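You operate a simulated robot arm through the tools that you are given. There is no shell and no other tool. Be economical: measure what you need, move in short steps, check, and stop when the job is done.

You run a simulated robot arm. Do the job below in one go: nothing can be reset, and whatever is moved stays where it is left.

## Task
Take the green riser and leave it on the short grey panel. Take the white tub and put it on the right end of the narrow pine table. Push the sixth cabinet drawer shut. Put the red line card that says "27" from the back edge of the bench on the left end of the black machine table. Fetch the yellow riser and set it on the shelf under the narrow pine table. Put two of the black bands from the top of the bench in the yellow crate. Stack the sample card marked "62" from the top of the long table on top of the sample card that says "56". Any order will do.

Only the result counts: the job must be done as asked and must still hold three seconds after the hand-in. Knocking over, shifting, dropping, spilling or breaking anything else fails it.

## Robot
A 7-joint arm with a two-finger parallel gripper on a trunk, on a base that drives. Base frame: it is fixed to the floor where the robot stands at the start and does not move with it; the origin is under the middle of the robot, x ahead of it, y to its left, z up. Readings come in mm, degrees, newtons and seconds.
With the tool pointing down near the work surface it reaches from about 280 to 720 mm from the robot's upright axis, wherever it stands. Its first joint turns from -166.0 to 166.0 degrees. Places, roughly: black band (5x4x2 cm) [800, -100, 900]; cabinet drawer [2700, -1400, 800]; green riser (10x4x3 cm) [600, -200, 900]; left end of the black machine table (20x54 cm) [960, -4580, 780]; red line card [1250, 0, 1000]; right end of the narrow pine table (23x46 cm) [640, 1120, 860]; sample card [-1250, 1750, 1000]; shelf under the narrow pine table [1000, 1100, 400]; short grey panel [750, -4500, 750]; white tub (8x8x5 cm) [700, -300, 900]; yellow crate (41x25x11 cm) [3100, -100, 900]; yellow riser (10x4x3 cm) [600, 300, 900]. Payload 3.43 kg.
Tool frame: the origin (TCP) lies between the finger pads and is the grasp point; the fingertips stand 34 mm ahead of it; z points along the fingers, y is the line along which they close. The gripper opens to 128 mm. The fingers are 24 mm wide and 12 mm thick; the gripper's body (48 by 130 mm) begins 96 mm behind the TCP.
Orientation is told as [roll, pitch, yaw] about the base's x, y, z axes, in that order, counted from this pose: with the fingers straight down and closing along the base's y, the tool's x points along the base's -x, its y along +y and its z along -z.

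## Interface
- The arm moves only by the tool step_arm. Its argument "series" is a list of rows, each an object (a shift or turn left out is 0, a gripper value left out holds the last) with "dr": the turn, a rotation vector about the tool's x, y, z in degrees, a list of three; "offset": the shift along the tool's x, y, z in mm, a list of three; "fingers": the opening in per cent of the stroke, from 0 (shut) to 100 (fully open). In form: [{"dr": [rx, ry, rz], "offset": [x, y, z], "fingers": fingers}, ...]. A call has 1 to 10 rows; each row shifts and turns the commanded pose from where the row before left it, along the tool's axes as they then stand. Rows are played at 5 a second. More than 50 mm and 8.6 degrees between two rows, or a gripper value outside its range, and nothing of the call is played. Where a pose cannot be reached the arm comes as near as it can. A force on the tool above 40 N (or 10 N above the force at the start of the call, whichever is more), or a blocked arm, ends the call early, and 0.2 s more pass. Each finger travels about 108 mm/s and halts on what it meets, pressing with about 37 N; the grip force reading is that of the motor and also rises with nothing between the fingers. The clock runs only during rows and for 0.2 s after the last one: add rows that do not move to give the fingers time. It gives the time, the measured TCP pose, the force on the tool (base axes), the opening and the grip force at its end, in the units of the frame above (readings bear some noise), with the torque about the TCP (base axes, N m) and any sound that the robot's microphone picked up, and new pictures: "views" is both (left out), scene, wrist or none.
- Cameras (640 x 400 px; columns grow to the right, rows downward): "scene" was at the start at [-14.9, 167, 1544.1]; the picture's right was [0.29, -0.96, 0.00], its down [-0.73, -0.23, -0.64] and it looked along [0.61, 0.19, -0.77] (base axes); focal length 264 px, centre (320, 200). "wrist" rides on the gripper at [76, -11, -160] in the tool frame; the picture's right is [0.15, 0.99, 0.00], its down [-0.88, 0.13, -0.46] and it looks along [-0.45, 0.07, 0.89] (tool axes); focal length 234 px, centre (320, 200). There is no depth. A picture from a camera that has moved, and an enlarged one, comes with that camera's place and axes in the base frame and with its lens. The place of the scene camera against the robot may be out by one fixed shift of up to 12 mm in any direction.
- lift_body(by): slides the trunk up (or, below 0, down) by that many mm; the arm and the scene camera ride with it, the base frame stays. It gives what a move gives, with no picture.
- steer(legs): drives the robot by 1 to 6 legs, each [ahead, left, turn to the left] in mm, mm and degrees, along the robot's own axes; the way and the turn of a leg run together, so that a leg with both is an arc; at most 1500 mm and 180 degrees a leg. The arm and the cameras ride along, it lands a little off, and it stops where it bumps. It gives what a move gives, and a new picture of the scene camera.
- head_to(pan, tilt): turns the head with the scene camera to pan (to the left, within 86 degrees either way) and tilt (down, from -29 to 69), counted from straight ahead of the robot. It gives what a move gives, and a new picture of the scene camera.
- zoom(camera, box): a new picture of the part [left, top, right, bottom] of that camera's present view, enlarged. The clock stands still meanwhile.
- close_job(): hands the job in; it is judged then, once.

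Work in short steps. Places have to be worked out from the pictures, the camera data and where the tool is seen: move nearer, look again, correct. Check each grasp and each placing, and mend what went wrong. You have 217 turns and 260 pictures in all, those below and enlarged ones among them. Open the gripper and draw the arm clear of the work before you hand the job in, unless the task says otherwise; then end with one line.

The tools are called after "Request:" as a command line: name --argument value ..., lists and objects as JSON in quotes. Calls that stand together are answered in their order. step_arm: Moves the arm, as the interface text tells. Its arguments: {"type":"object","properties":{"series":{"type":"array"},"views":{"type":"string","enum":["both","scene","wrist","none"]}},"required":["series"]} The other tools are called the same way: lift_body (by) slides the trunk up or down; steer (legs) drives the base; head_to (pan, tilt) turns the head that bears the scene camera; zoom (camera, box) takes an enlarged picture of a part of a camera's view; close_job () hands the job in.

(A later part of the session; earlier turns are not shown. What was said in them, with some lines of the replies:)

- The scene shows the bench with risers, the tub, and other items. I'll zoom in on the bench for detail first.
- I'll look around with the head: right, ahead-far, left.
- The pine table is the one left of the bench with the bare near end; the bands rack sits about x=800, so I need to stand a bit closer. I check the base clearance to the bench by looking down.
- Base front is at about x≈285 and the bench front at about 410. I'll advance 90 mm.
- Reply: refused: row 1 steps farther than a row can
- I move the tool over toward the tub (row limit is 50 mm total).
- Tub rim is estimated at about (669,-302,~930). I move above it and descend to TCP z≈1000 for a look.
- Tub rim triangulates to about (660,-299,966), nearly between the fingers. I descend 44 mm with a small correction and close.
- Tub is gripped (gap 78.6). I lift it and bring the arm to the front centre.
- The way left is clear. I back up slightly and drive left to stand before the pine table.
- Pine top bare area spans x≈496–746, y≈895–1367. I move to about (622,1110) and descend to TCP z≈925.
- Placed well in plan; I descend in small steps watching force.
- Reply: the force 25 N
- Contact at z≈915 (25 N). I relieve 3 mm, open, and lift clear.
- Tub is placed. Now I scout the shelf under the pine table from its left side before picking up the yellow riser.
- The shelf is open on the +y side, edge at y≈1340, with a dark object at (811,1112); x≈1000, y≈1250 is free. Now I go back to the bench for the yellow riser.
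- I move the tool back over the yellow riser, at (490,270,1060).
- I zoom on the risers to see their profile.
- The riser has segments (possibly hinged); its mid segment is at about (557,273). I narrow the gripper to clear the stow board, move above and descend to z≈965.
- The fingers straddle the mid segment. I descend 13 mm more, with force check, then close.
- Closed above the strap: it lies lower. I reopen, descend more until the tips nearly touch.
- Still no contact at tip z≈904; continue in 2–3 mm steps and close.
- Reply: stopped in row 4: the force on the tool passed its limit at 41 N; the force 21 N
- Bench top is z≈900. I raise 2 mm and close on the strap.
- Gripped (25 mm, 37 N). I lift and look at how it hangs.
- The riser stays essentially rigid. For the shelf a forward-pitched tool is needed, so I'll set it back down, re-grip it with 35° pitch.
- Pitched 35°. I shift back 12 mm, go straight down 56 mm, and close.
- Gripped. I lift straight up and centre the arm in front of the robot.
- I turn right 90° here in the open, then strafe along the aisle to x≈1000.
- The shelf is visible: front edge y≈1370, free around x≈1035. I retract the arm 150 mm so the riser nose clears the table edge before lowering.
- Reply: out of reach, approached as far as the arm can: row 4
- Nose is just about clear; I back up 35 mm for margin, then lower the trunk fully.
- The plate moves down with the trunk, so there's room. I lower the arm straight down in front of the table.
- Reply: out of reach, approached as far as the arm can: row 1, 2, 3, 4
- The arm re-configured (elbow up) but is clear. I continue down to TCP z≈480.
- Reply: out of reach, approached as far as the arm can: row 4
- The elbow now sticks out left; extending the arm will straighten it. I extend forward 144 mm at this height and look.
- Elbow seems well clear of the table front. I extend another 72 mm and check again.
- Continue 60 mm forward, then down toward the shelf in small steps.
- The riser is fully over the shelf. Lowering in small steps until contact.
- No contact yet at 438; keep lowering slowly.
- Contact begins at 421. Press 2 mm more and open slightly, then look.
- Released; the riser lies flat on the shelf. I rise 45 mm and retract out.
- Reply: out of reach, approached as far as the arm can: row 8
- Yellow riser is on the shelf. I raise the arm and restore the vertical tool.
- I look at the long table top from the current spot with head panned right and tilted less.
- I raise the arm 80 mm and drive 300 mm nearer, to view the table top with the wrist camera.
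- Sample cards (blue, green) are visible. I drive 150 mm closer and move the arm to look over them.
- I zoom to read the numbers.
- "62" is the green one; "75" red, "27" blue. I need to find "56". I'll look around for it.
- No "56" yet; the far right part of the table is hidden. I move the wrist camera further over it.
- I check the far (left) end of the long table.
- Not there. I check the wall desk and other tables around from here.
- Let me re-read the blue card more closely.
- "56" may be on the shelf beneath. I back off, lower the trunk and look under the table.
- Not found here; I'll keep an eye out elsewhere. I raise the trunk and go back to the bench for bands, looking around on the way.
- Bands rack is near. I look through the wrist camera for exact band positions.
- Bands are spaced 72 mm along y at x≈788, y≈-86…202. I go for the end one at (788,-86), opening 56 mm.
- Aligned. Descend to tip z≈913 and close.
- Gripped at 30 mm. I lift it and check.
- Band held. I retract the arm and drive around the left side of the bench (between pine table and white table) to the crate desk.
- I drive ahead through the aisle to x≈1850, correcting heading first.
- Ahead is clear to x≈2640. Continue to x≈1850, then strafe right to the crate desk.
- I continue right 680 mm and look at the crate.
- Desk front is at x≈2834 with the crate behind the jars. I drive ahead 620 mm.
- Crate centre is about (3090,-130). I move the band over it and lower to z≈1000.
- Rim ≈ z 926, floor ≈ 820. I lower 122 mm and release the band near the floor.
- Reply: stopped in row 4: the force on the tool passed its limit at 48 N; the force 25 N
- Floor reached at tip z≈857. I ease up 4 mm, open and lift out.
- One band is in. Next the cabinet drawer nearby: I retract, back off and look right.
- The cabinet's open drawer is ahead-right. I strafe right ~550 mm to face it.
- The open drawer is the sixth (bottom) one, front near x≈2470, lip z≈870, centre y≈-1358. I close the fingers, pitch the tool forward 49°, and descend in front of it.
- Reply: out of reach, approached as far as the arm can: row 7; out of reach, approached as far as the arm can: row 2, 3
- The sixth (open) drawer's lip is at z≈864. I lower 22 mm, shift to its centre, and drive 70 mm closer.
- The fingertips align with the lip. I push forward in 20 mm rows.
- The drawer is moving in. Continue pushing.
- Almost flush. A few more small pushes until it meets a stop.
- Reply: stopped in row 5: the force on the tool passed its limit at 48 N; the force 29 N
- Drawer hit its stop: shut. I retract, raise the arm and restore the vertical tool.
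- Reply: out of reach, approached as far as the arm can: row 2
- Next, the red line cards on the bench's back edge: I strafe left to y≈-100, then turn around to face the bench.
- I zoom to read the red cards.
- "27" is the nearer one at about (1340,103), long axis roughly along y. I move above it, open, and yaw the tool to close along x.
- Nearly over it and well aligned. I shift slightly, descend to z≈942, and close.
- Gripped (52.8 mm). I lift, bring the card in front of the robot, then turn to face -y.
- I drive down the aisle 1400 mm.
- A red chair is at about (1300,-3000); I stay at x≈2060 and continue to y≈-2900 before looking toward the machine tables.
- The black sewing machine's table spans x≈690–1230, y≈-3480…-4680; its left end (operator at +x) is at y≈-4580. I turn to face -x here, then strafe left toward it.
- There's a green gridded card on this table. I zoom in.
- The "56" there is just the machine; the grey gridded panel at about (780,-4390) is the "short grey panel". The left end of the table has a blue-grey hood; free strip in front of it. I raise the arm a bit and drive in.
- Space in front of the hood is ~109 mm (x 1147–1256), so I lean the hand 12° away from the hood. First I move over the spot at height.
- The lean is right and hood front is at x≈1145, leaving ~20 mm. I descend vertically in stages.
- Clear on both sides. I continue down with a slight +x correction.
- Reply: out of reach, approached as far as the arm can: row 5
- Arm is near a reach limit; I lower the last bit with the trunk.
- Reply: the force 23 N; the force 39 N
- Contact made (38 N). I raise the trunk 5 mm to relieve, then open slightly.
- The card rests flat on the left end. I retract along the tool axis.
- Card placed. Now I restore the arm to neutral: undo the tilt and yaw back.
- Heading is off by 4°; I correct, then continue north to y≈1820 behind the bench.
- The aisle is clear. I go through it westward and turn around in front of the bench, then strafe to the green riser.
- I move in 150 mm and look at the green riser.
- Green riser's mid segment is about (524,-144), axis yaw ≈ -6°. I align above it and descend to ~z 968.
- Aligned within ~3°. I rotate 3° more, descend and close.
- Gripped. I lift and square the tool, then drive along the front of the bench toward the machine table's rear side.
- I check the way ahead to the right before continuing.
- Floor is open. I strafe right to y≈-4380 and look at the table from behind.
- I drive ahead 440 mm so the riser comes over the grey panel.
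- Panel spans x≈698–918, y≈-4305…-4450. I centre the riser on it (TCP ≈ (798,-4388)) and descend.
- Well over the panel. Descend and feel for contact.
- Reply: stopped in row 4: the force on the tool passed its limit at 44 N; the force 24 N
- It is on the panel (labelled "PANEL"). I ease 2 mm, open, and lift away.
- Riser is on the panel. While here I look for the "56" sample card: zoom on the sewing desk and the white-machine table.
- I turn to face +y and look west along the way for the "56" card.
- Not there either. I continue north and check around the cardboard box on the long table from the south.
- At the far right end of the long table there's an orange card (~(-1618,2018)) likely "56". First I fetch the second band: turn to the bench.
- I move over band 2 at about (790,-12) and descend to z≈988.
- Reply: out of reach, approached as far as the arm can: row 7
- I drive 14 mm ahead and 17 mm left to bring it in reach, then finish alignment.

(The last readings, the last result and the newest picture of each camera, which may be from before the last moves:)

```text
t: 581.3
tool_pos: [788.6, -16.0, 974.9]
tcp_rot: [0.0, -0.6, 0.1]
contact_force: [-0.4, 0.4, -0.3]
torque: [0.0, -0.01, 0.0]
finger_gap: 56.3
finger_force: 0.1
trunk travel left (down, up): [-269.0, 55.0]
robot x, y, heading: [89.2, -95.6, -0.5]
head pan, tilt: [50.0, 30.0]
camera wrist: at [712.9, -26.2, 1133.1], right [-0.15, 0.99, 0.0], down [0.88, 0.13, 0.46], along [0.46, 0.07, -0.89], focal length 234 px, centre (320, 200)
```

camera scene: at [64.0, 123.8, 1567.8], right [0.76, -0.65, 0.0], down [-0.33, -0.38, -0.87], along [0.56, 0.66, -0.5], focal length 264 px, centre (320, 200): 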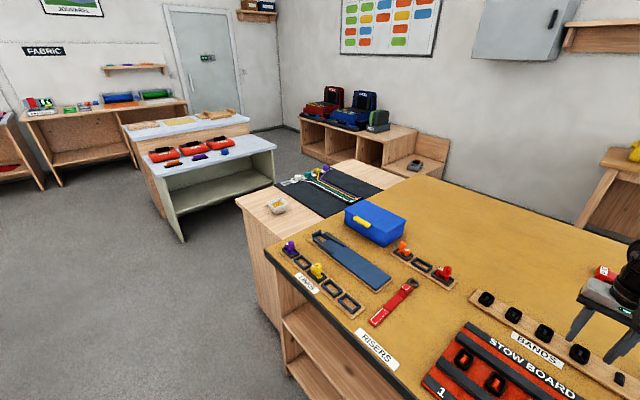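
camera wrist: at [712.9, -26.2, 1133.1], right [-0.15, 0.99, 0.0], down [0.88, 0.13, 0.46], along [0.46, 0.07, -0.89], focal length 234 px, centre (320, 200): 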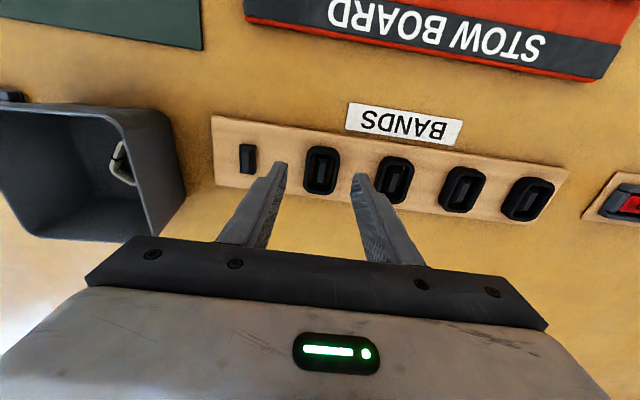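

Aligned. Descend 26 mm and grip.

Request:
step_arm --series '[{"offset": [-2, 3, 15]}, {"offset": [0, 0, 7]}, {"offset": [0, 0, 4]}, {}, {"fingers": 25}, {"fingers": 10}, {}, {}, {"offset": [0, 0, -15]}, {"offset": [0, 0, -40]}]' --views "none"

Request:
step_arm --series '[{"offset": [0, 0, -45]}, {"offset": [0, 0, -45]}, {"offset": [0, 0, -45]}, {"offset": [44, 0, -10]}, {"offset": [44, 0, -10]}, {"offset": [44, 0, 0]}, {"offset": [44, 0, 0]}, {"offset": [44, 0, 0]}, {}]' --views "wrist"

```text
t: 583.5
tool_pos: [786.9, -12.6, 1005.0]
tcp_rot: [0.0, -0.5, -0.1]
contact_force: [0.1, -0.2, 0.4]
torque: [0.0, -0.01, -0.01]
finger_gap: 29.9
finger_force: 37.2
out of reach, approached as far as the arm can: row 1
trunk travel left (down, up): [-269.0, 55.0]
robot x, y, heading: [91.9, -93.4, -0.8]
head pan, tilt: [50.0, 30.0]
```

```text
t: 585.5
tool_pos: [565.3, -42.8, 1123.6]
tcp_rot: [0.0, -0.5, -0.1]
contact_force: [-0.4, 0.1, 1.3]
torque: [-0.01, 0.04, 0.02]
finger_gap: 30.3
finger_force: 36.8
out of reach, approached as far as the arm can: row 1, 2, 3
trunk travel left (down, up): [-269.0, 55.0]
robot x, y, heading: [93.3, -90.1, -0.5]
head pan, tilt: [50.0, 30.0]
camera wrist: at [489.0, -53.6, 1282.8], right [-0.15, 0.99, 0.0], down [0.88, 0.13, 0.46], along [0.46, 0.07, -0.89], focal length 234 px, centre (320, 200)
```

wrist: 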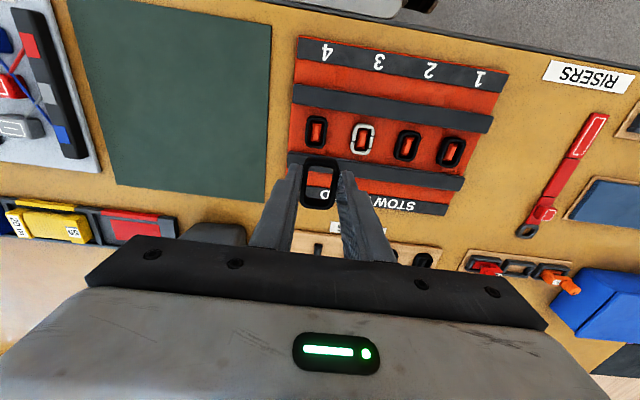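

Band 2 held. Same route: back off, strafe left to y≈1820.

Request:
steer --legs '[[-120, 0, 0.5], [0, 1450, -1], [0, 475, -1]]'

```text
t: 605.1
tool_pos: [482.8, 1864.8, 1122.4]
tcp_rot: [0.0, -0.5, -2.2]
contact_force: [0.1, -0.6, -0.5]
torque: [-0.02, -0.01, -0.03]
finger_gap: 30.2
finger_force: 36.9
trunk travel left (down, up): [-269.0, 55.0]
robot x, y, heading: [12.8, 1839.9, -2.7]
head pan, tilt: [50.0, 30.0]
camera scene: at [-13.0, 2051.5, 1567.8], right [0.73, -0.68, 0.0], down [-0.34, -0.37, -0.87], along [0.59, 0.64, -0.5], focal length 264 px, centre (320, 200)
```

scene: 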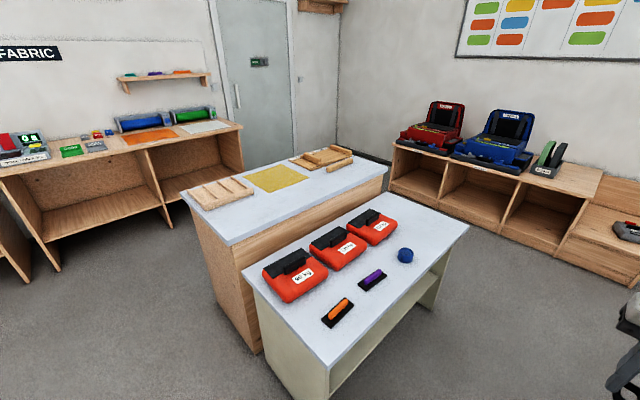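

Correct heading, go through the aisle, then right behind the bench.

Request:
steer --legs '[[0, 0, 2.7], [1000, -10, 0], [880, 0, 0], [0, -1200, 0], [0, -710, 0]]'

```text
t: 633.0
tool_pos: [2362.2, -5.1, 1124.0]
tcp_rot: [0.0, -0.5, 1.9]
contact_force: [-0.1, 0.1, 0.6]
torque: [0.0, 0.04, 0.02]
finger_gap: 30.1
finger_force: 36.8
trunk travel left (down, up): [-269.0, 55.0]
robot x, y, heading: [1888.5, -64.5, 1.3]
head pan, tilt: [50.0, 30.0]
camera scene: at [1854.9, 145.2, 1567.9], right [0.78, -0.62, 0.0], down [-0.31, -0.39, -0.87], along [0.54, 0.68, -0.5], focal length 264 px, centre (320, 200)
```

scene: 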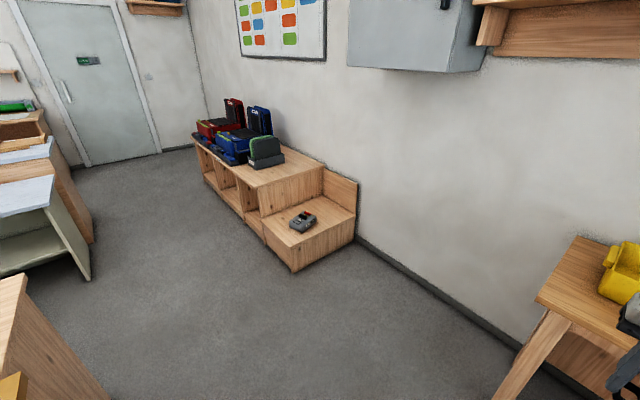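

I drive ahead to the desk, then move the band over the crate.

Request:
steer --legs '[[555, -30, -1.3]]'

Request:
step_arm --series '[{"offset": [-32, -36, 0]}, {"offset": [-32, -36, 0]}, {"offset": [-32, -36, 0]}, {"offset": [-32, -36, 0]}, {"offset": [-32, -20, 0]}, {}]' --views "wrist"

```text
t: 636.2
tool_pos: [2925.1, -40.6, 1123.2]
tcp_rot: [-0.1, -0.5, 0.5]
contact_force: [-0.2, -0.2, -0.5]
torque: [-0.01, 0.0, 0.02]
finger_gap: 30.0
finger_force: 37.0
trunk travel left (down, up): [-269.0, 55.0]
robot x, y, heading: [2452.9, -92.8, -0.1]
head pan, tilt: [50.0, 30.0]
camera scene: at [2422.6, 122.4, 1567.8], right [0.77, -0.64, 0.0], down [-0.32, -0.38, -0.87], along [0.56, 0.66, -0.5], focal length 264 px, centre (320, 200)
```

scene: 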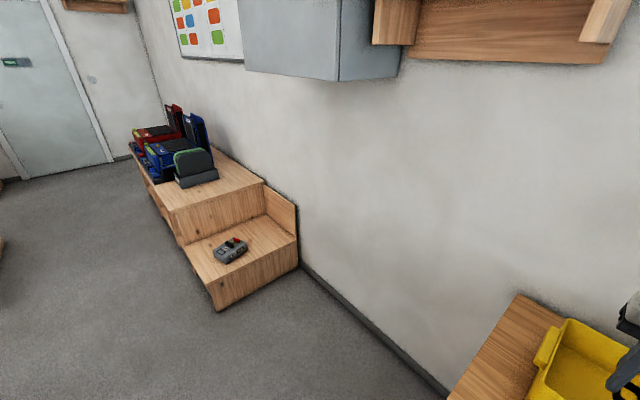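

```text
t: 637.6
tool_pos: [3089.2, -202.5, 1124.9]
tcp_rot: [0.0, -0.4, 0.5]
contact_force: [1.4, -0.1, -0.9]
torque: [-0.01, 0.0, 0.01]
finger_gap: 30.1
finger_force: 37.3
trunk travel left (down, up): [-269.0, 55.0]
robot x, y, heading: [2453.0, -90.5, 0.1]
head pan, tilt: [50.0, 30.0]
camera wrist: at [3013.0, -214.4, 1283.8], right [-0.16, 0.99, 0.0], down [0.88, 0.14, 0.46], along [0.46, 0.07, -0.89], focal length 234 px, centre (320, 200)
```

wrist: 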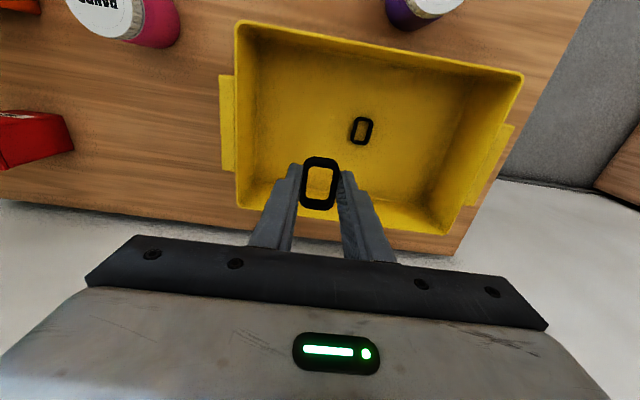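

Good spot. I lower to near the floor and release.

Request:
step_arm --series '[{"offset": [0, 0, 45]}, {"offset": [0, 0, 45]}, {"offset": [0, 0, 45]}, {"offset": [0, 0, 45]}, {"offset": [0, 0, 40]}, {"offset": [0, 0, 5]}, {}, {"fingers": 45}, {}, {}]' --views "none"

Request:
step_arm --series '[{"offset": [0, 0, -40]}, {"offset": [0, 0, -45]}, {"offset": [0, 0, -45]}, {"offset": [0, 0, -45]}, {"offset": [0, 0, -45]}, {"offset": [35, 0, -25]}, {"offset": [40, 0, 0]}, {"offset": [40, 0, 0]}, {"offset": [40, 0, 0]}, {}]' --views "wrist"

```text
t: 639.8
tool_pos: [3090.6, -202.5, 901.2]
tcp_rot: [-0.1, -0.4, 0.5]
contact_force: [0.0, 0.3, -0.5]
torque: [-0.02, 0.01, -0.02]
finger_gap: 57.9
finger_force: 0.0
trunk travel left (down, up): [-269.0, 55.0]
robot x, y, heading: [2450.9, -88.1, 0.1]
head pan, tilt: [50.0, 30.0]
```

```text
t: 642.0
tool_pos: [2930.9, -202.8, 1142.4]
tcp_rot: [0.0, -0.5, 0.4]
contact_force: [-0.4, 0.8, 0.3]
torque: [-0.01, 0.02, 0.05]
finger_gap: 57.6
finger_force: 0.1
trunk travel left (down, up): [-269.0, 55.0]
robot x, y, heading: [2452.6, -93.9, -0.1]
head pan, tilt: [50.0, 30.0]
camera wrist: at [2855.9, -215.2, 1302.3], right [-0.16, 0.99, 0.0], down [0.88, 0.14, 0.46], along [0.46, 0.07, -0.89], focal length 234 px, centre (320, 200)
```

wrist: 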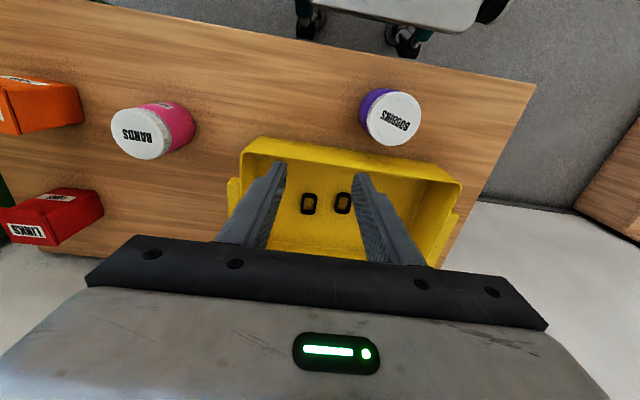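

Both bands are in the crate. Now back to the long table: strafe left behind the bench to the aisle.

Request:
steer --legs '[[-500, 0, 0], [0, 1200, 0], [0, 730, 0], [0, 0, 179]]'

```text
t: 671.0
tool_pos: [1468.2, 1969.4, 1143.0]
tcp_rot: [0.0, -0.5, 179.4]
contact_force: [0.9, -0.1, -0.3]
torque: [-0.07, -0.03, -0.02]
finger_gap: 57.7
finger_force: 0.0
trunk travel left (down, up): [-269.0, 55.0]
robot x, y, heading: [1945.8, 1847.0, 179.1]
head pan, tilt: [50.0, 30.0]
camera scene: at [1975.6, 1641.7, 1567.8], right [-0.75, 0.66, 0.0], down [0.33, 0.38, -0.87], along [-0.57, -0.65, -0.5], focal length 264 px, centre (320, 200)
```

scene: 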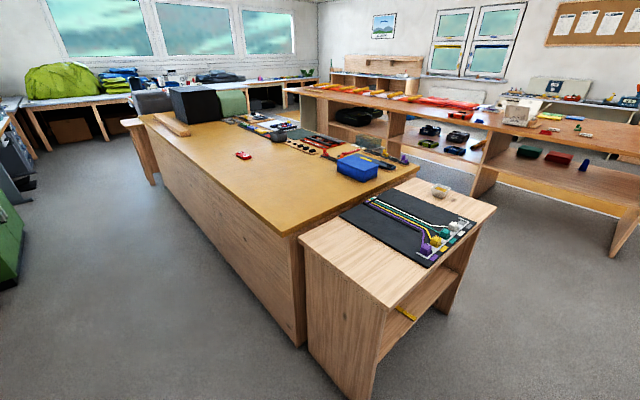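

I drive through the aisle and around to the north end of the long table.

Request:
steer --legs '[[1450, 0, 0.9], [700, 0, 0], [0, -760, 0], [1000, 0, 0]]'

Request:
head_to --pan 45 --tilt 40

```text
t: 693.8
tool_pos: [-1677.2, 2758.1, 1142.7]
tcp_rot: [0.1, -0.4, 179.6]
contact_force: [-0.5, -0.6, 0.8]
torque: [0.03, -0.04, 0.0]
finger_gap: 57.7
finger_force: 0.2
trunk travel left (down, up): [-269.0, 55.0]
robot x, y, heading: [-1195.2, 2641.0, 179.2]
head pan, tilt: [50.0, 30.0]
camera scene: at [-1169.1, 2433.7, 1567.8], right [-0.76, 0.65, 0.0], down [0.33, 0.38, -0.87], along [-0.57, -0.65, -0.5], focal length 264 px, centre (320, 200)
```

scene: 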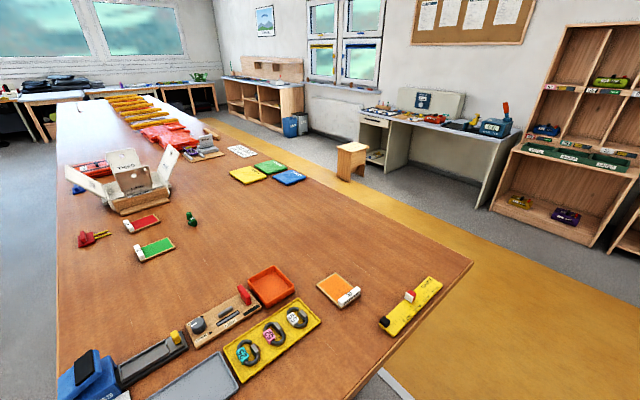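

```text
t: 694.5
tool_pos: [-1677.1, 2757.7, 1143.2]
tcp_rot: [0.0, -0.5, 179.8]
contact_force: [-0.1, 0.7, -0.6]
torque: [-0.01, -0.03, 0.0]
finger_gap: 57.7
finger_force: 0.0
trunk travel left (down, up): [-269.0, 55.0]
robot x, y, heading: [-1201.0, 2636.0, 178.9]
head pan, tilt: [45.0, 40.0]
camera scene: at [-1170.8, 2442.9, 1552.5], right [-0.7, 0.72, 0.0], down [0.46, 0.45, -0.77], along [-0.55, -0.53, -0.64], focal length 264 px, centre (320, 200)
```

scene: 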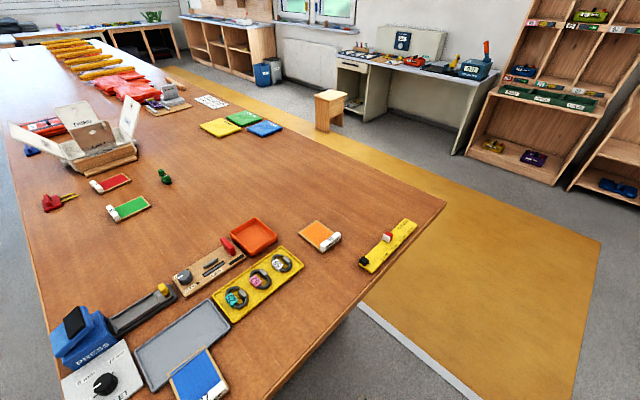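

There is the orange sample card. I zoom to read it.

Request:
zoom --camera "scene" --box '[280, 205, 360, 265]'

Request:
zoom --camera "scene" --box '[70, 160, 190, 235]'

```text
6.67 times, centred on (320, 235) of scene
camera zoom: at [-1170.8, 2442.9, 1552.5], right [-0.7, 0.72, 0.0], down [0.46, 0.45, -0.77], along [-0.55, -0.53, -0.64], focal length 1757 px, centre (320, -33)
```

zoom: 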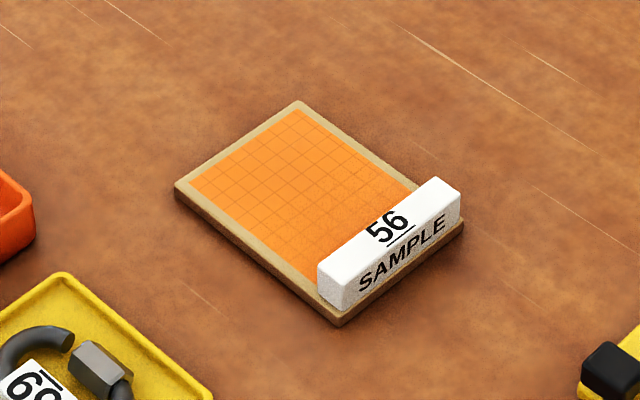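

```text
5.33 times, centred on (130, 198) of scene
camera zoom: at [-1170.8, 2442.9, 1552.5], right [-0.7, 0.72, 0.0], down [0.46, 0.45, -0.77], along [-0.55, -0.53, -0.64], focal length 1406 px, centre (1333, 213)
```

zoom: 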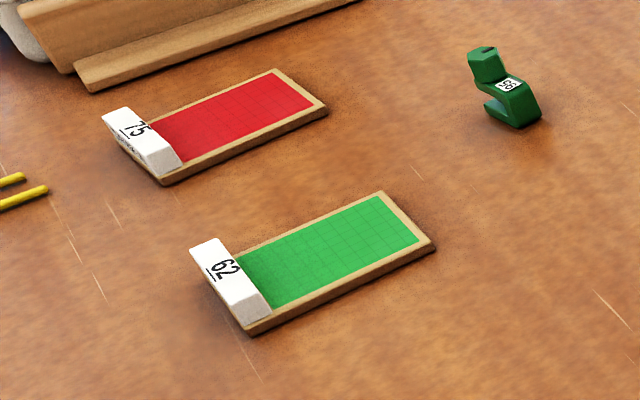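

Found "56" at about (-1591,2039), label block at its +y end. Now I go to the east side to pick up "62".

Request:
steer --legs '[[-640, 0, 1], [0, 1130, 0]]'

Request:
zoom --camera "wrist" --box '[0, 0, 640, 400]'

```text
t: 708.7
tool_pos: [-1044.4, 1626.5, 1144.1]
tcp_rot: [-0.1, -0.3, -179.7]
contact_force: [-0.5, -0.1, 0.0]
torque: [-0.01, -0.02, 0.02]
finger_gap: 57.7
finger_force: 0.0
trunk travel left (down, up): [-269.0, 55.0]
robot x, y, heading: [-566.6, 1512.7, 179.6]
head pan, tilt: [45.0, 40.0]
camera scene: at [-534.7, 1316.1, 1552.5], right [-0.7, 0.71, 0.0], down [0.46, 0.45, -0.77], along [-0.54, -0.54, -0.64], focal length 264 px, centre (320, 200)
```

scene: 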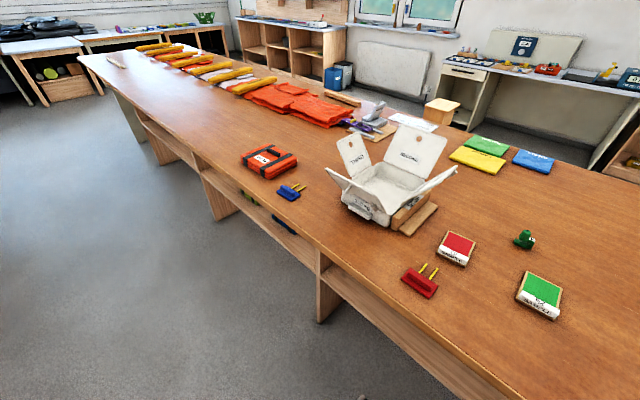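

```text
1.00 times, centred on (320, 200) of wrist (not enlarged: the box is as wide or as high as the picture)
camera zoom: at [-967.0, 1637.6, 1302.3], right [0.15, -0.99, 0.0], down [-0.88, -0.14, 0.46], along [-0.46, -0.07, -0.89], focal length 234 px, centre (320, 200)
```

zoom: 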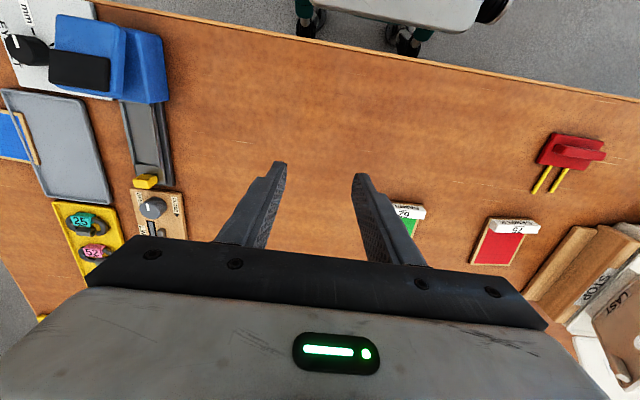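

I move over toward the "62" card for a closer look.

Request:
step_arm --series '[{"offset": [-20, 36, 0], "fingers": 90}, {"offset": [-20, 36, 0]}, {"offset": [-20, 36, 0]}, {"offset": [-20, 36, 0]}, {"offset": [-20, 36, 20]}, {"offset": [0, 0, 45]}, {}]' --views "wrist"

```text
t: 710.3
tool_pos: [-1142.3, 1445.7, 1080.6]
tcp_rot: [0.0, -0.5, -179.7]
contact_force: [0.1, -0.9, 0.2]
torque: [0.0, 0.03, -0.02]
finger_gap: 115.0
finger_force: 0.0
trunk travel left (down, up): [-269.0, 55.0]
robot x, y, heading: [-565.1, 1511.9, 179.8]
head pan, tilt: [45.0, 40.0]
camera wrist: at [-1065.0, 1458.2, 1239.5], right [0.15, -0.99, 0.0], down [-0.88, -0.14, 0.46], along [-0.46, -0.07, -0.89], focal length 234 px, centre (320, 200)
```

wrist: 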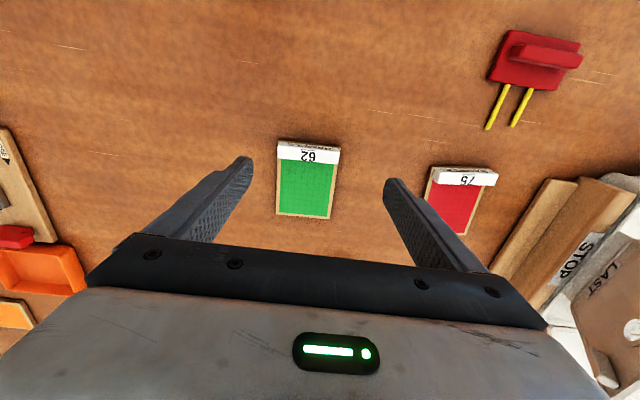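

62 is centred near (-1202,1460), rotated about +5°. I align and descend.

Request:
step_arm --series '[{"offset": [-30, -7, 0], "dr": [0, 0, -4.5]}, {"offset": [-30, -7, 0]}, {"offset": [0, 0, 45]}, {"offset": [0, 0, 40]}, {}]' --views "wrist"

```text
t: 711.5
tool_pos: [-1206.2, 1453.8, 995.0]
tcp_rot: [-0.1, -0.4, -175.1]
contact_force: [1.0, 0.0, 0.1]
torque: [0.01, 0.0, 0.01]
finger_gap: 115.1
finger_force: 0.0
trunk travel left (down, up): [-269.0, 55.0]
robot x, y, heading: [-565.8, 1514.0, 179.7]
head pan, tilt: [45.0, 40.0]
camera wrist: at [-1129.5, 1472.5, 1154.2], right [0.23, -0.97, 0.0], down [-0.86, -0.2, 0.46], along [-0.45, -0.1, -0.89], focal length 234 px, centre (320, 200)
```

wrist: 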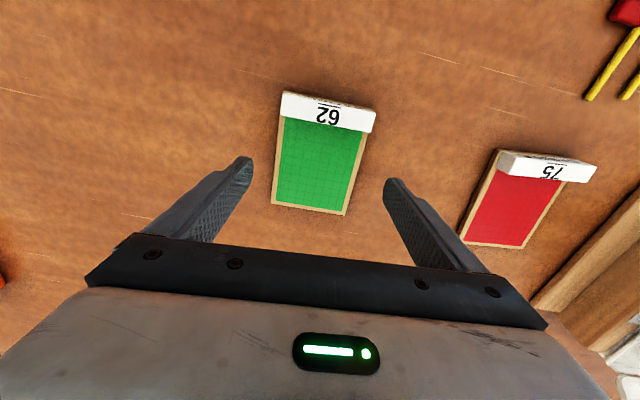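

Aligned. I shift 6 mm and descend, feeling for the table.

Request:
step_arm --series '[{"offset": [3, -6, 20]}, {"offset": [0, 0, 20]}, {"offset": [0, 0, 5]}, {"offset": [0, 0, 3]}, {"offset": [0, 0, 3]}, {"offset": [0, 0, 3]}, {"offset": [0, 0, 3]}, {}]' --views "wrist"

```text
t: 712.6
tool_pos: [-1203.9, 1462.8, 953.8]
tcp_rot: [0.0, -1.0, -175.1]
contact_force: [10.4, 2.4, 17.2]
torque: [0.14, -0.52, -0.07]
finger_gap: 114.9
finger_force: 0.0
trunk travel left (down, up): [-269.0, 55.0]
robot x, y, heading: [-563.8, 1509.4, 180.0]
head pan, tilt: [45.0, 40.0]
stopped in row 5: the force on the tool passed its limit at 44 N (the readings are from after the stop); the commanded pose is now the measured one
camera wrist: at [-1125.1, 1480.7, 1112.6], right [0.23, -0.97, 0.0], down [-0.86, -0.21, 0.47], along [-0.46, -0.11, -0.88], focal length 234 px, centre (320, 200)
```

wrist: 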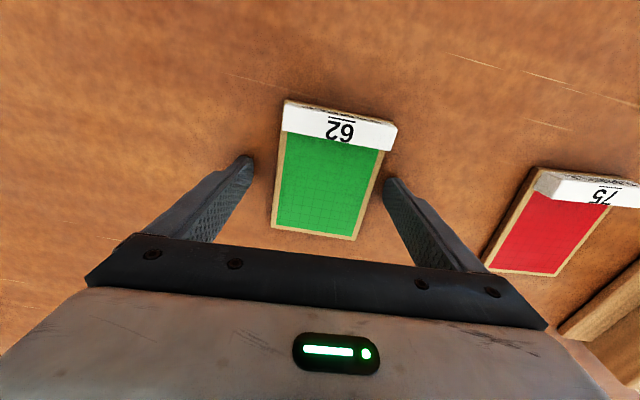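

Table is at tip z≈920. I raise 3 mm, shift 8 mm to centre, and close.

Request:
step_arm --series '[{"offset": [0, 8, -4], "dr": [0, 0.6, 0]}, {}, {"fingers": 70}, {"fingers": 60}, {"fingers": 45}, {}, {}, {}]' --views "wrist"

```text
t: 714.4
tool_pos: [-1204.1, 1453.6, 955.1]
tcp_rot: [0.0, -0.2, -175.2]
contact_force: [0.4, 0.0, 0.0]
torque: [0.02, 0.04, -0.03]
finger_gap: 84.1
finger_force: 36.8
trunk travel left (down, up): [-269.0, 55.0]
robot x, y, heading: [-564.7, 1512.0, 179.9]
head pan, tilt: [45.0, 40.0]
camera wrist: at [-1128.8, 1471.8, 1114.4], right [0.23, -0.97, 0.0], down [-0.86, -0.2, 0.46], along [-0.45, -0.11, -0.89], focal length 234 px, centre (320, 200)
```

wrist: 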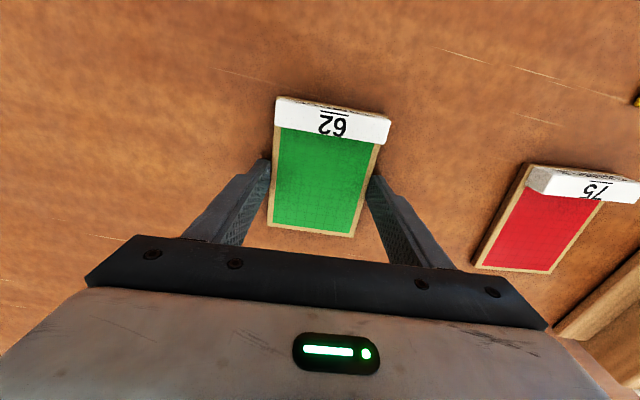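

Gripped at 84 mm. I lift it straight up.

Request:
step_arm --series '[{"offset": [0, 0, -10]}, {"offset": [0, 0, -30]}, {"offset": [0, 0, -45]}, {"offset": [0, 0, -45]}, {"offset": [0, 0, -45]}, {"offset": [45, 0, 0]}, {"offset": [45, 0, 0]}, {"offset": [45, 0, 0]}, {}]' --views "wrist"

```text
t: 716.4
tool_pos: [-1070.9, 1465.4, 1130.7]
tcp_rot: [0.0, -0.3, -175.1]
contact_force: [0.6, -0.7, -0.1]
torque: [0.01, 0.06, 0.0]
finger_gap: 84.1
finger_force: 36.9
trunk travel left (down, up): [-269.0, 55.0]
robot x, y, heading: [-568.6, 1506.6, 179.9]
head pan, tilt: [45.0, 40.0]
camera wrist: at [-994.1, 1484.5, 1290.3], right [0.23, -0.97, 0.0], down [-0.86, -0.2, 0.46], along [-0.45, -0.11, -0.89], focal length 234 px, centre (320, 200)
```

wrist: 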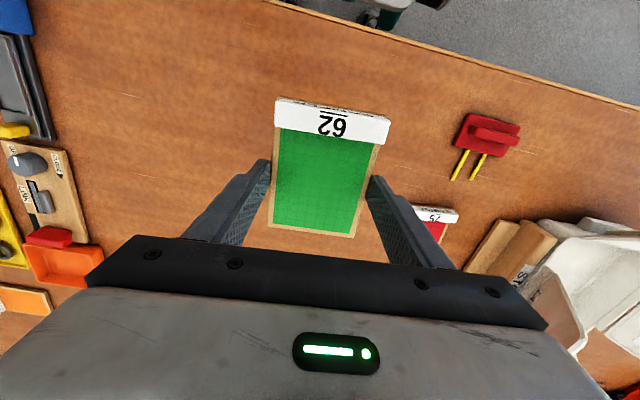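

Held well. I drive around to the north end and turn to face -y.

Request:
steer --legs '[[0, -1150, 0], [1050, 0, 0], [0, 0, 90]]'

Request:
head_to --pan 0 --tilt 50

```text
t: 736.6
tool_pos: [-1540.2, 2149.7, 1130.6]
tcp_rot: [-0.1, -0.4, -83.8]
contact_force: [0.6, 0.8, 0.5]
torque: [-0.01, -0.02, 0.04]
finger_gap: 84.1
finger_force: 36.8
trunk travel left (down, up): [-269.0, 55.0]
robot x, y, heading: [-1597.2, 2650.9, -88.7]
head pan, tilt: [45.0, 40.0]
camera scene: at [-1396.0, 2692.0, 1552.5], right [-0.69, -0.72, 0.0], down [-0.46, 0.45, -0.77], along [0.55, -0.53, -0.64], focal length 264 px, centre (320, 200)
```

scene: 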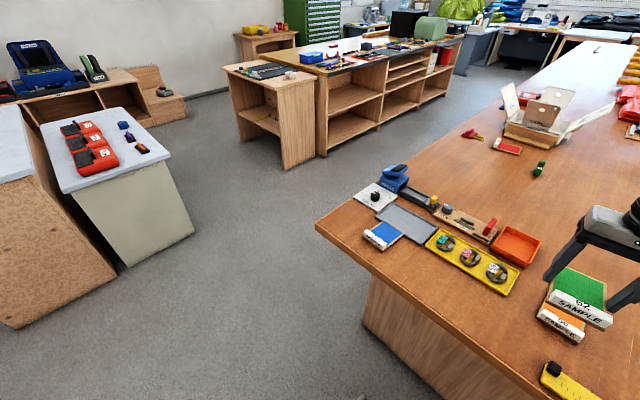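

```text
t: 737.7
tool_pos: [-1541.1, 2150.0, 1131.3]
tcp_rot: [0.0, -0.2, -83.8]
contact_force: [-0.8, -0.1, 0.0]
torque: [-0.01, 0.02, 0.03]
finger_gap: 83.8
finger_force: 37.1
trunk travel left (down, up): [-269.0, 55.0]
robot x, y, heading: [-1596.9, 2653.4, -88.8]
head pan, tilt: [0.0, 50.0]
camera scene: at [-1455.7, 2673.9, 1538.3], right [-1.0, -0.02, 0.0], down [-0.02, 0.77, -0.64], along [0.01, -0.64, -0.77], focal length 264 px, centre (320, 200)
```

scene: 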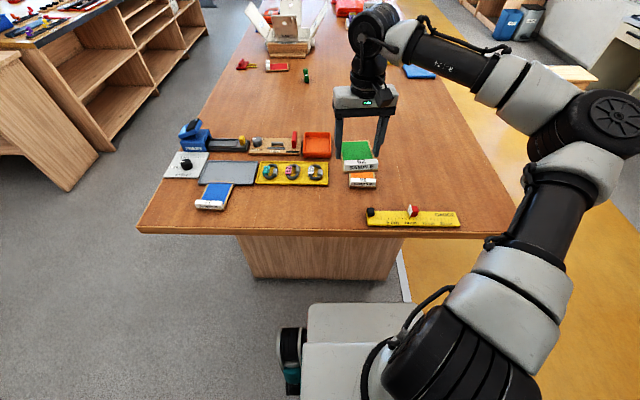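

I need a wrist view of "56" past the held card: shift sideways +x 125 mm and forward 80 mm.

Request:
step_arm --series '[{"offset": [-25, 42, 0]}, {"offset": [-25, 42, 0]}, {"offset": [-30, 38, 0]}, {}]' --views "wrist"

```text
t: 738.7
tool_pos: [-1409.4, 2082.5, 1128.0]
tcp_rot: [0.0, -0.2, -83.8]
contact_force: [-0.2, -0.3, -0.6]
torque: [0.03, 0.03, 0.03]
finger_gap: 83.8
finger_force: 36.8
trunk travel left (down, up): [-269.0, 55.0]
robot x, y, heading: [-1598.9, 2656.8, -88.9]
head pan, tilt: [0.0, 50.0]
camera wrist: at [-1427.8, 2157.6, 1288.5], right [0.97, 0.25, 0.0], down [0.22, -0.86, 0.46], along [0.12, -0.45, -0.89], focal length 234 px, centre (320, 200)
```

wrist: 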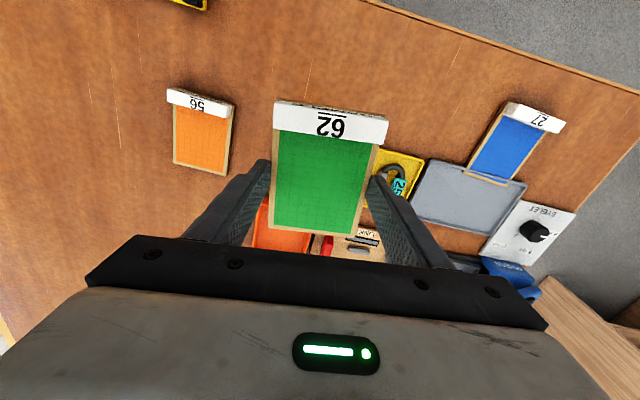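

56's board spans x≈-1621…-1540, y≈1984…2099 (block at the near/+y end). I aim 62 shifted 30 mm away from the block: TCP (-1580,2007), yaw -91.5°. Move and descend to z≈1000.

Request:
step_arm --series '[{"dr": [0, 0, 7.7]}, {"offset": [-16, -33.7, 0]}, {"offset": [-16, -33.7, 0]}, {"offset": [-16, -33.7, 0]}, {"offset": [-16, -33.7, 0]}, {"offset": [-16, -33.7, 0]}, {"offset": [0, 0, 45]}, {"offset": [0, 0, 45]}, {"offset": [0, 0, 35]}, {}]'

```text
t: 740.9
tool_pos: [-1578.5, 2005.1, 1004.5]
tcp_rot: [0.1, -0.2, -91.5]
contact_force: [-0.5, 0.0, -0.6]
torque: [0.03, 0.0, 0.0]
finger_gap: 83.5
finger_force: 37.0
trunk travel left (down, up): [-269.0, 55.0]
robot x, y, heading: [-1600.8, 2653.3, -89.2]
head pan, tilt: [0.0, 50.0]
camera scene: at [-1455.7, 2673.9, 1538.3], right [-1.0, -0.02, 0.0], down [-0.01, 0.77, -0.64], along [0.01, -0.64, -0.77], focal length 264 px, centre (320, 200)
camera wrist: at [-1587.1, 2083.1, 1164.8], right [0.99, 0.12, 0.0], down [0.11, -0.88, 0.46], along [0.06, -0.46, -0.89], focal length 234 px, centre (320, 200)
```

scene: 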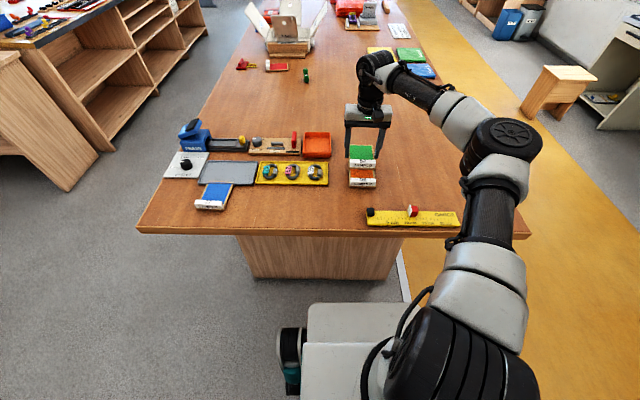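
wrist: 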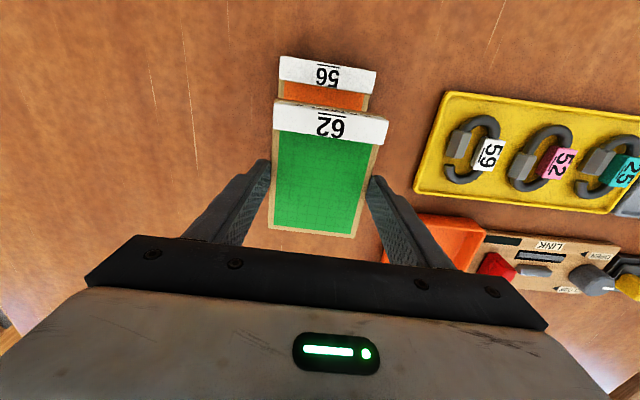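

Alignment looks good; I shift 5 mm away from the block and 3 mm in x, then lower gently to contact.

Request:
step_arm --series '[{"offset": [-5, -3, 15]}, {"offset": [0, 0, 13]}, {"offset": [0, 0, 3]}, {"offset": [0, 0, 3]}, {}]' --views "wrist"

```text
t: 742.1
tool_pos: [-1583.1, 2002.1, 971.8]
tcp_rot: [0.1, -0.3, -91.5]
contact_force: [-0.8, 0.4, -0.2]
torque: [-0.03, 0.01, 0.03]
finger_gap: 83.6
finger_force: 36.8
trunk travel left (down, up): [-269.0, 55.0]
robot x, y, heading: [-1597.4, 2656.6, -88.9]
head pan, tilt: [0.0, 50.0]
camera wrist: at [-1591.9, 2079.0, 1131.9], right [0.99, 0.12, 0.0], down [0.11, -0.88, 0.46], along [0.06, -0.46, -0.89], focal length 234 px, centre (320, 200)
```

wrist: 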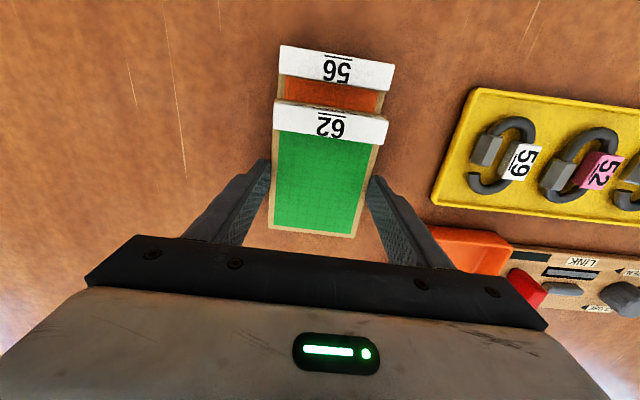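

Gap to the block is clear. I shift back 2 mm in x and lower in 2 mm steps until contact.

Request:
step_arm --series '[{"offset": [0, 2, 2]}, {"offset": [0, 0, 2]}, {"offset": [0, 0, 2]}, {"offset": [0, 0, 2]}, {"offset": [0, 0, 1.5]}, {}]' --views "wrist"

```text
t: 743.5
tool_pos: [-1582.5, 2002.2, 963.2]
tcp_rot: [0.0, -0.3, -91.5]
contact_force: [-0.8, 0.4, -0.1]
torque: [-0.02, 0.04, 0.0]
finger_gap: 83.8
finger_force: 36.3
trunk travel left (down, up): [-269.0, 55.0]
robot x, y, heading: [-1596.4, 2656.7, -88.8]
head pan, tilt: [0.0, 50.0]
camera wrist: at [-1590.3, 2079.0, 1122.6], right [0.99, 0.12, 0.0], down [0.11, -0.88, 0.46], along [0.06, -0.46, -0.89], focal length 234 px, centre (320, 200)
```

wrist: 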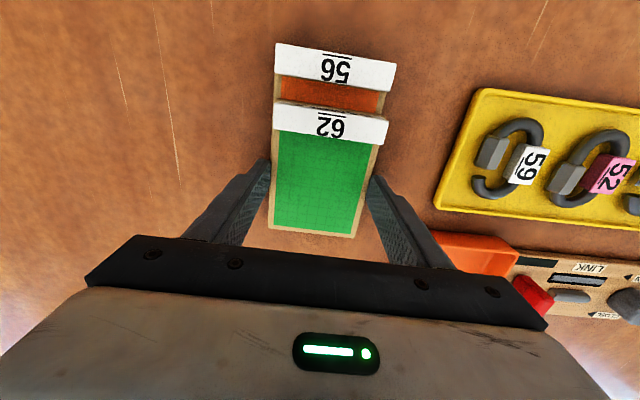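

Request:
step_arm --series '[{"offset": [0, 0, 1.5]}, {"offset": [0, 0, 1.5]}, {"offset": [0, 0, 1.5]}, {}]' --views "none"

```text
t: 744.5
tool_pos: [-1580.7, 2001.8, 962.7]
tcp_rot: [0.1, -0.7, -91.4]
contact_force: [-3.8, 1.4, 35.8]
torque: [0.94, 0.58, 0.03]
finger_gap: 83.5
finger_force: 36.4
trunk travel left (down, up): [-269.0, 55.0]
robot x, y, heading: [-1598.3, 2651.6, -88.9]
head pan, tilt: [0.0, 50.0]
```

Contact. I ease 2.5 mm, open gently and look.

Request:
step_arm --series '[{"offset": [0, 0, -3]}, {}, {"fingers": 70}, {}, {"fingers": 78}, {}]' --views "wrist"

```text
t: 745.9
tool_pos: [-1581.6, 2002.5, 963.7]
tcp_rot: [-0.1, -0.4, -91.6]
contact_force: [6.1, -0.3, 21.7]
torque: [0.14, 0.83, -0.03]
finger_gap: 95.9
finger_force: 0.1
trunk travel left (down, up): [-269.0, 55.0]
robot x, y, heading: [-1595.3, 2652.4, -88.8]
head pan, tilt: [0.0, 50.0]
camera wrist: at [-1589.7, 2079.8, 1121.6], right [0.99, 0.12, 0.0], down [0.11, -0.88, 0.46], along [0.06, -0.46, -0.89], focal length 234 px, centre (320, 200)
```

wrist: 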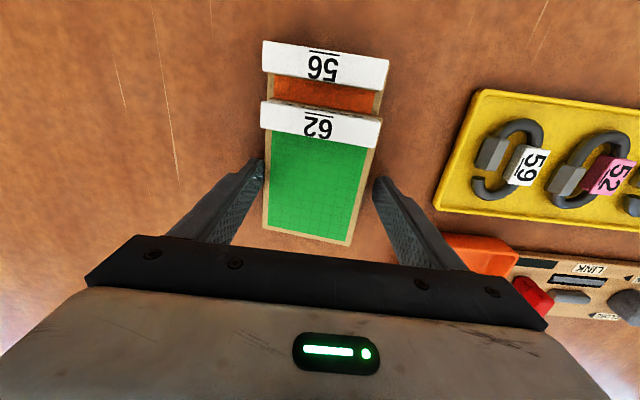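

The fingers press on something; I lift straight up slowly.

Request:
step_arm --series '[{"offset": [0, 0, -5]}, {"offset": [0, 0, -10]}, {"offset": [0, 0, -30]}, {"offset": [0, 0, -40]}, {}]' --views "wrist"

```text
t: 747.1
tool_pos: [-1583.7, 2003.2, 1045.6]
tcp_rot: [-0.1, -0.3, -91.5]
contact_force: [-0.4, 0.1, 0.0]
torque: [0.0, -0.01, -0.02]
finger_gap: 99.8
finger_force: 0.0
trunk travel left (down, up): [-269.0, 55.0]
robot x, y, heading: [-1596.7, 2655.2, -88.8]
head pan, tilt: [0.0, 50.0]
camera wrist: at [-1592.0, 2079.6, 1204.6], right [0.99, 0.12, 0.0], down [0.11, -0.88, 0.46], along [0.06, -0.46, -0.89], focal length 234 px, centre (320, 200)
```

wrist: 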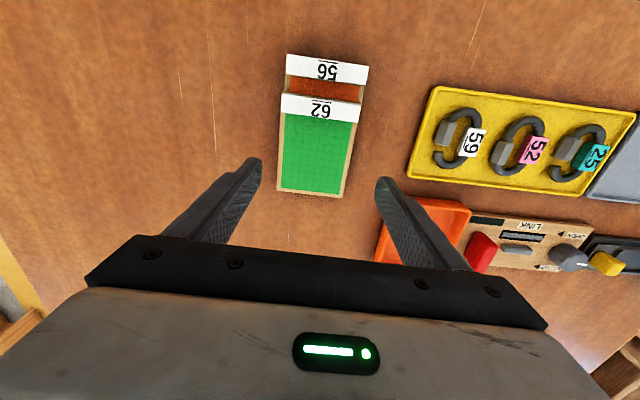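

"62" sits on "56". I verify with an enlarged scene view and raise the arm clear.

Request:
step_arm --series '[{"offset": [30, 0, -35]}, {"offset": [40, 0, -20]}, {"offset": [45, 0, 0]}, {"offset": [45, 0, 0]}, {}]' --views "none"

Request:
zoom --camera "scene" --box '[320, 130, 400, 190]'

Request:
zoom --camera "wrist" --box '[240, 120, 400, 260]'

```text
t: 748.3
tool_pos: [-1577.8, 2164.5, 1101.3]
tcp_rot: [0.1, -0.3, -91.5]
contact_force: [-0.5, 0.2, -0.7]
torque: [-0.04, 0.0, -0.01]
finger_gap: 99.9
finger_force: 0.0
trunk travel left (down, up): [-269.0, 55.0]
robot x, y, heading: [-1597.2, 2654.0, -88.7]
head pan, tilt: [0.0, 50.0]
```

```text
6.67 times, centred on (360, 160) of scene
camera zoom: at [-1455.8, 2674.2, 1538.3], right [-1.0, -0.02, 0.0], down [-0.01, 0.77, -0.64], along [0.01, -0.64, -0.77], focal length 1757 px, centre (53, 467)
```

zoom: 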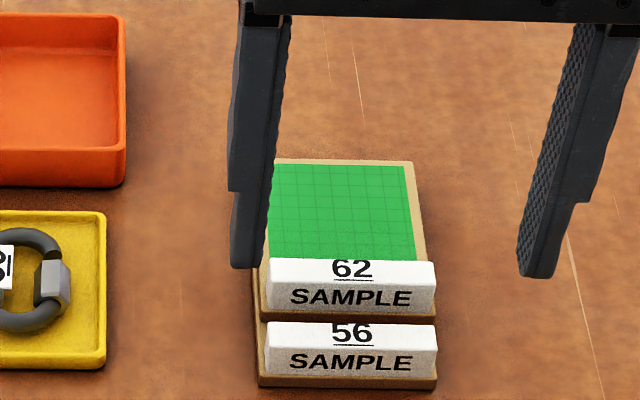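

```text
2.86 times, centred on (320, 190) of wrist
camera zoom: at [-1586.7, 2241.5, 1260.2], right [0.99, 0.12, 0.0], down [0.11, -0.88, 0.46], along [0.06, -0.46, -0.89], focal length 669 px, centre (320, 229)
```

zoom: 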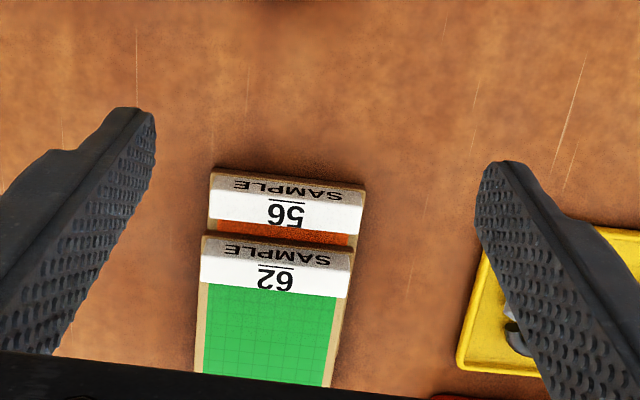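

All placements are done and verified: the stack is stable. I back away from the table and then hand in.

Request:
steer --legs '[[-350, 0, 0]]'

```text
t: 750.6
tool_pos: [-1583.3, 2510.3, 1100.8]
tcp_rot: [0.1, -0.3, -91.2]
contact_force: [0.2, 0.4, -0.1]
torque: [0.03, -0.01, -0.02]
finger_gap: 99.8
finger_force: 0.0
trunk travel left (down, up): [-269.0, 55.0]
robot x, y, heading: [-1604.7, 3002.8, -88.7]
head pan, tilt: [0.0, 50.0]
camera scene: at [-1463.6, 3021.4, 1538.3], right [-1.0, -0.03, 0.0], down [-0.02, 0.77, -0.64], along [0.02, -0.64, -0.77], focal length 264 px, centre (320, 200)
```

scene: 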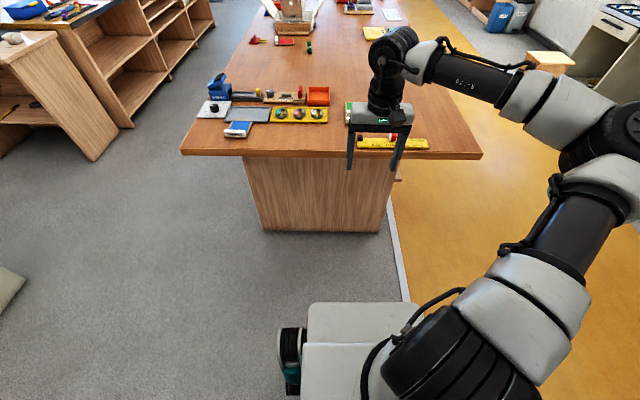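

The arm is clear and the gripper open; everything asked is in place, so I hand in.

Request:
close_job

```text
The job is handed in.
```

I finished all seven tasks, and the job is handed in with the gripper open and the arm clear. Two placings are slightly off. The loop end of the green riser overhangs the far edge of the grey panel by about 1 cm. Sample card "56" was pushed by less than about 1 cm when I released "62" onto it.
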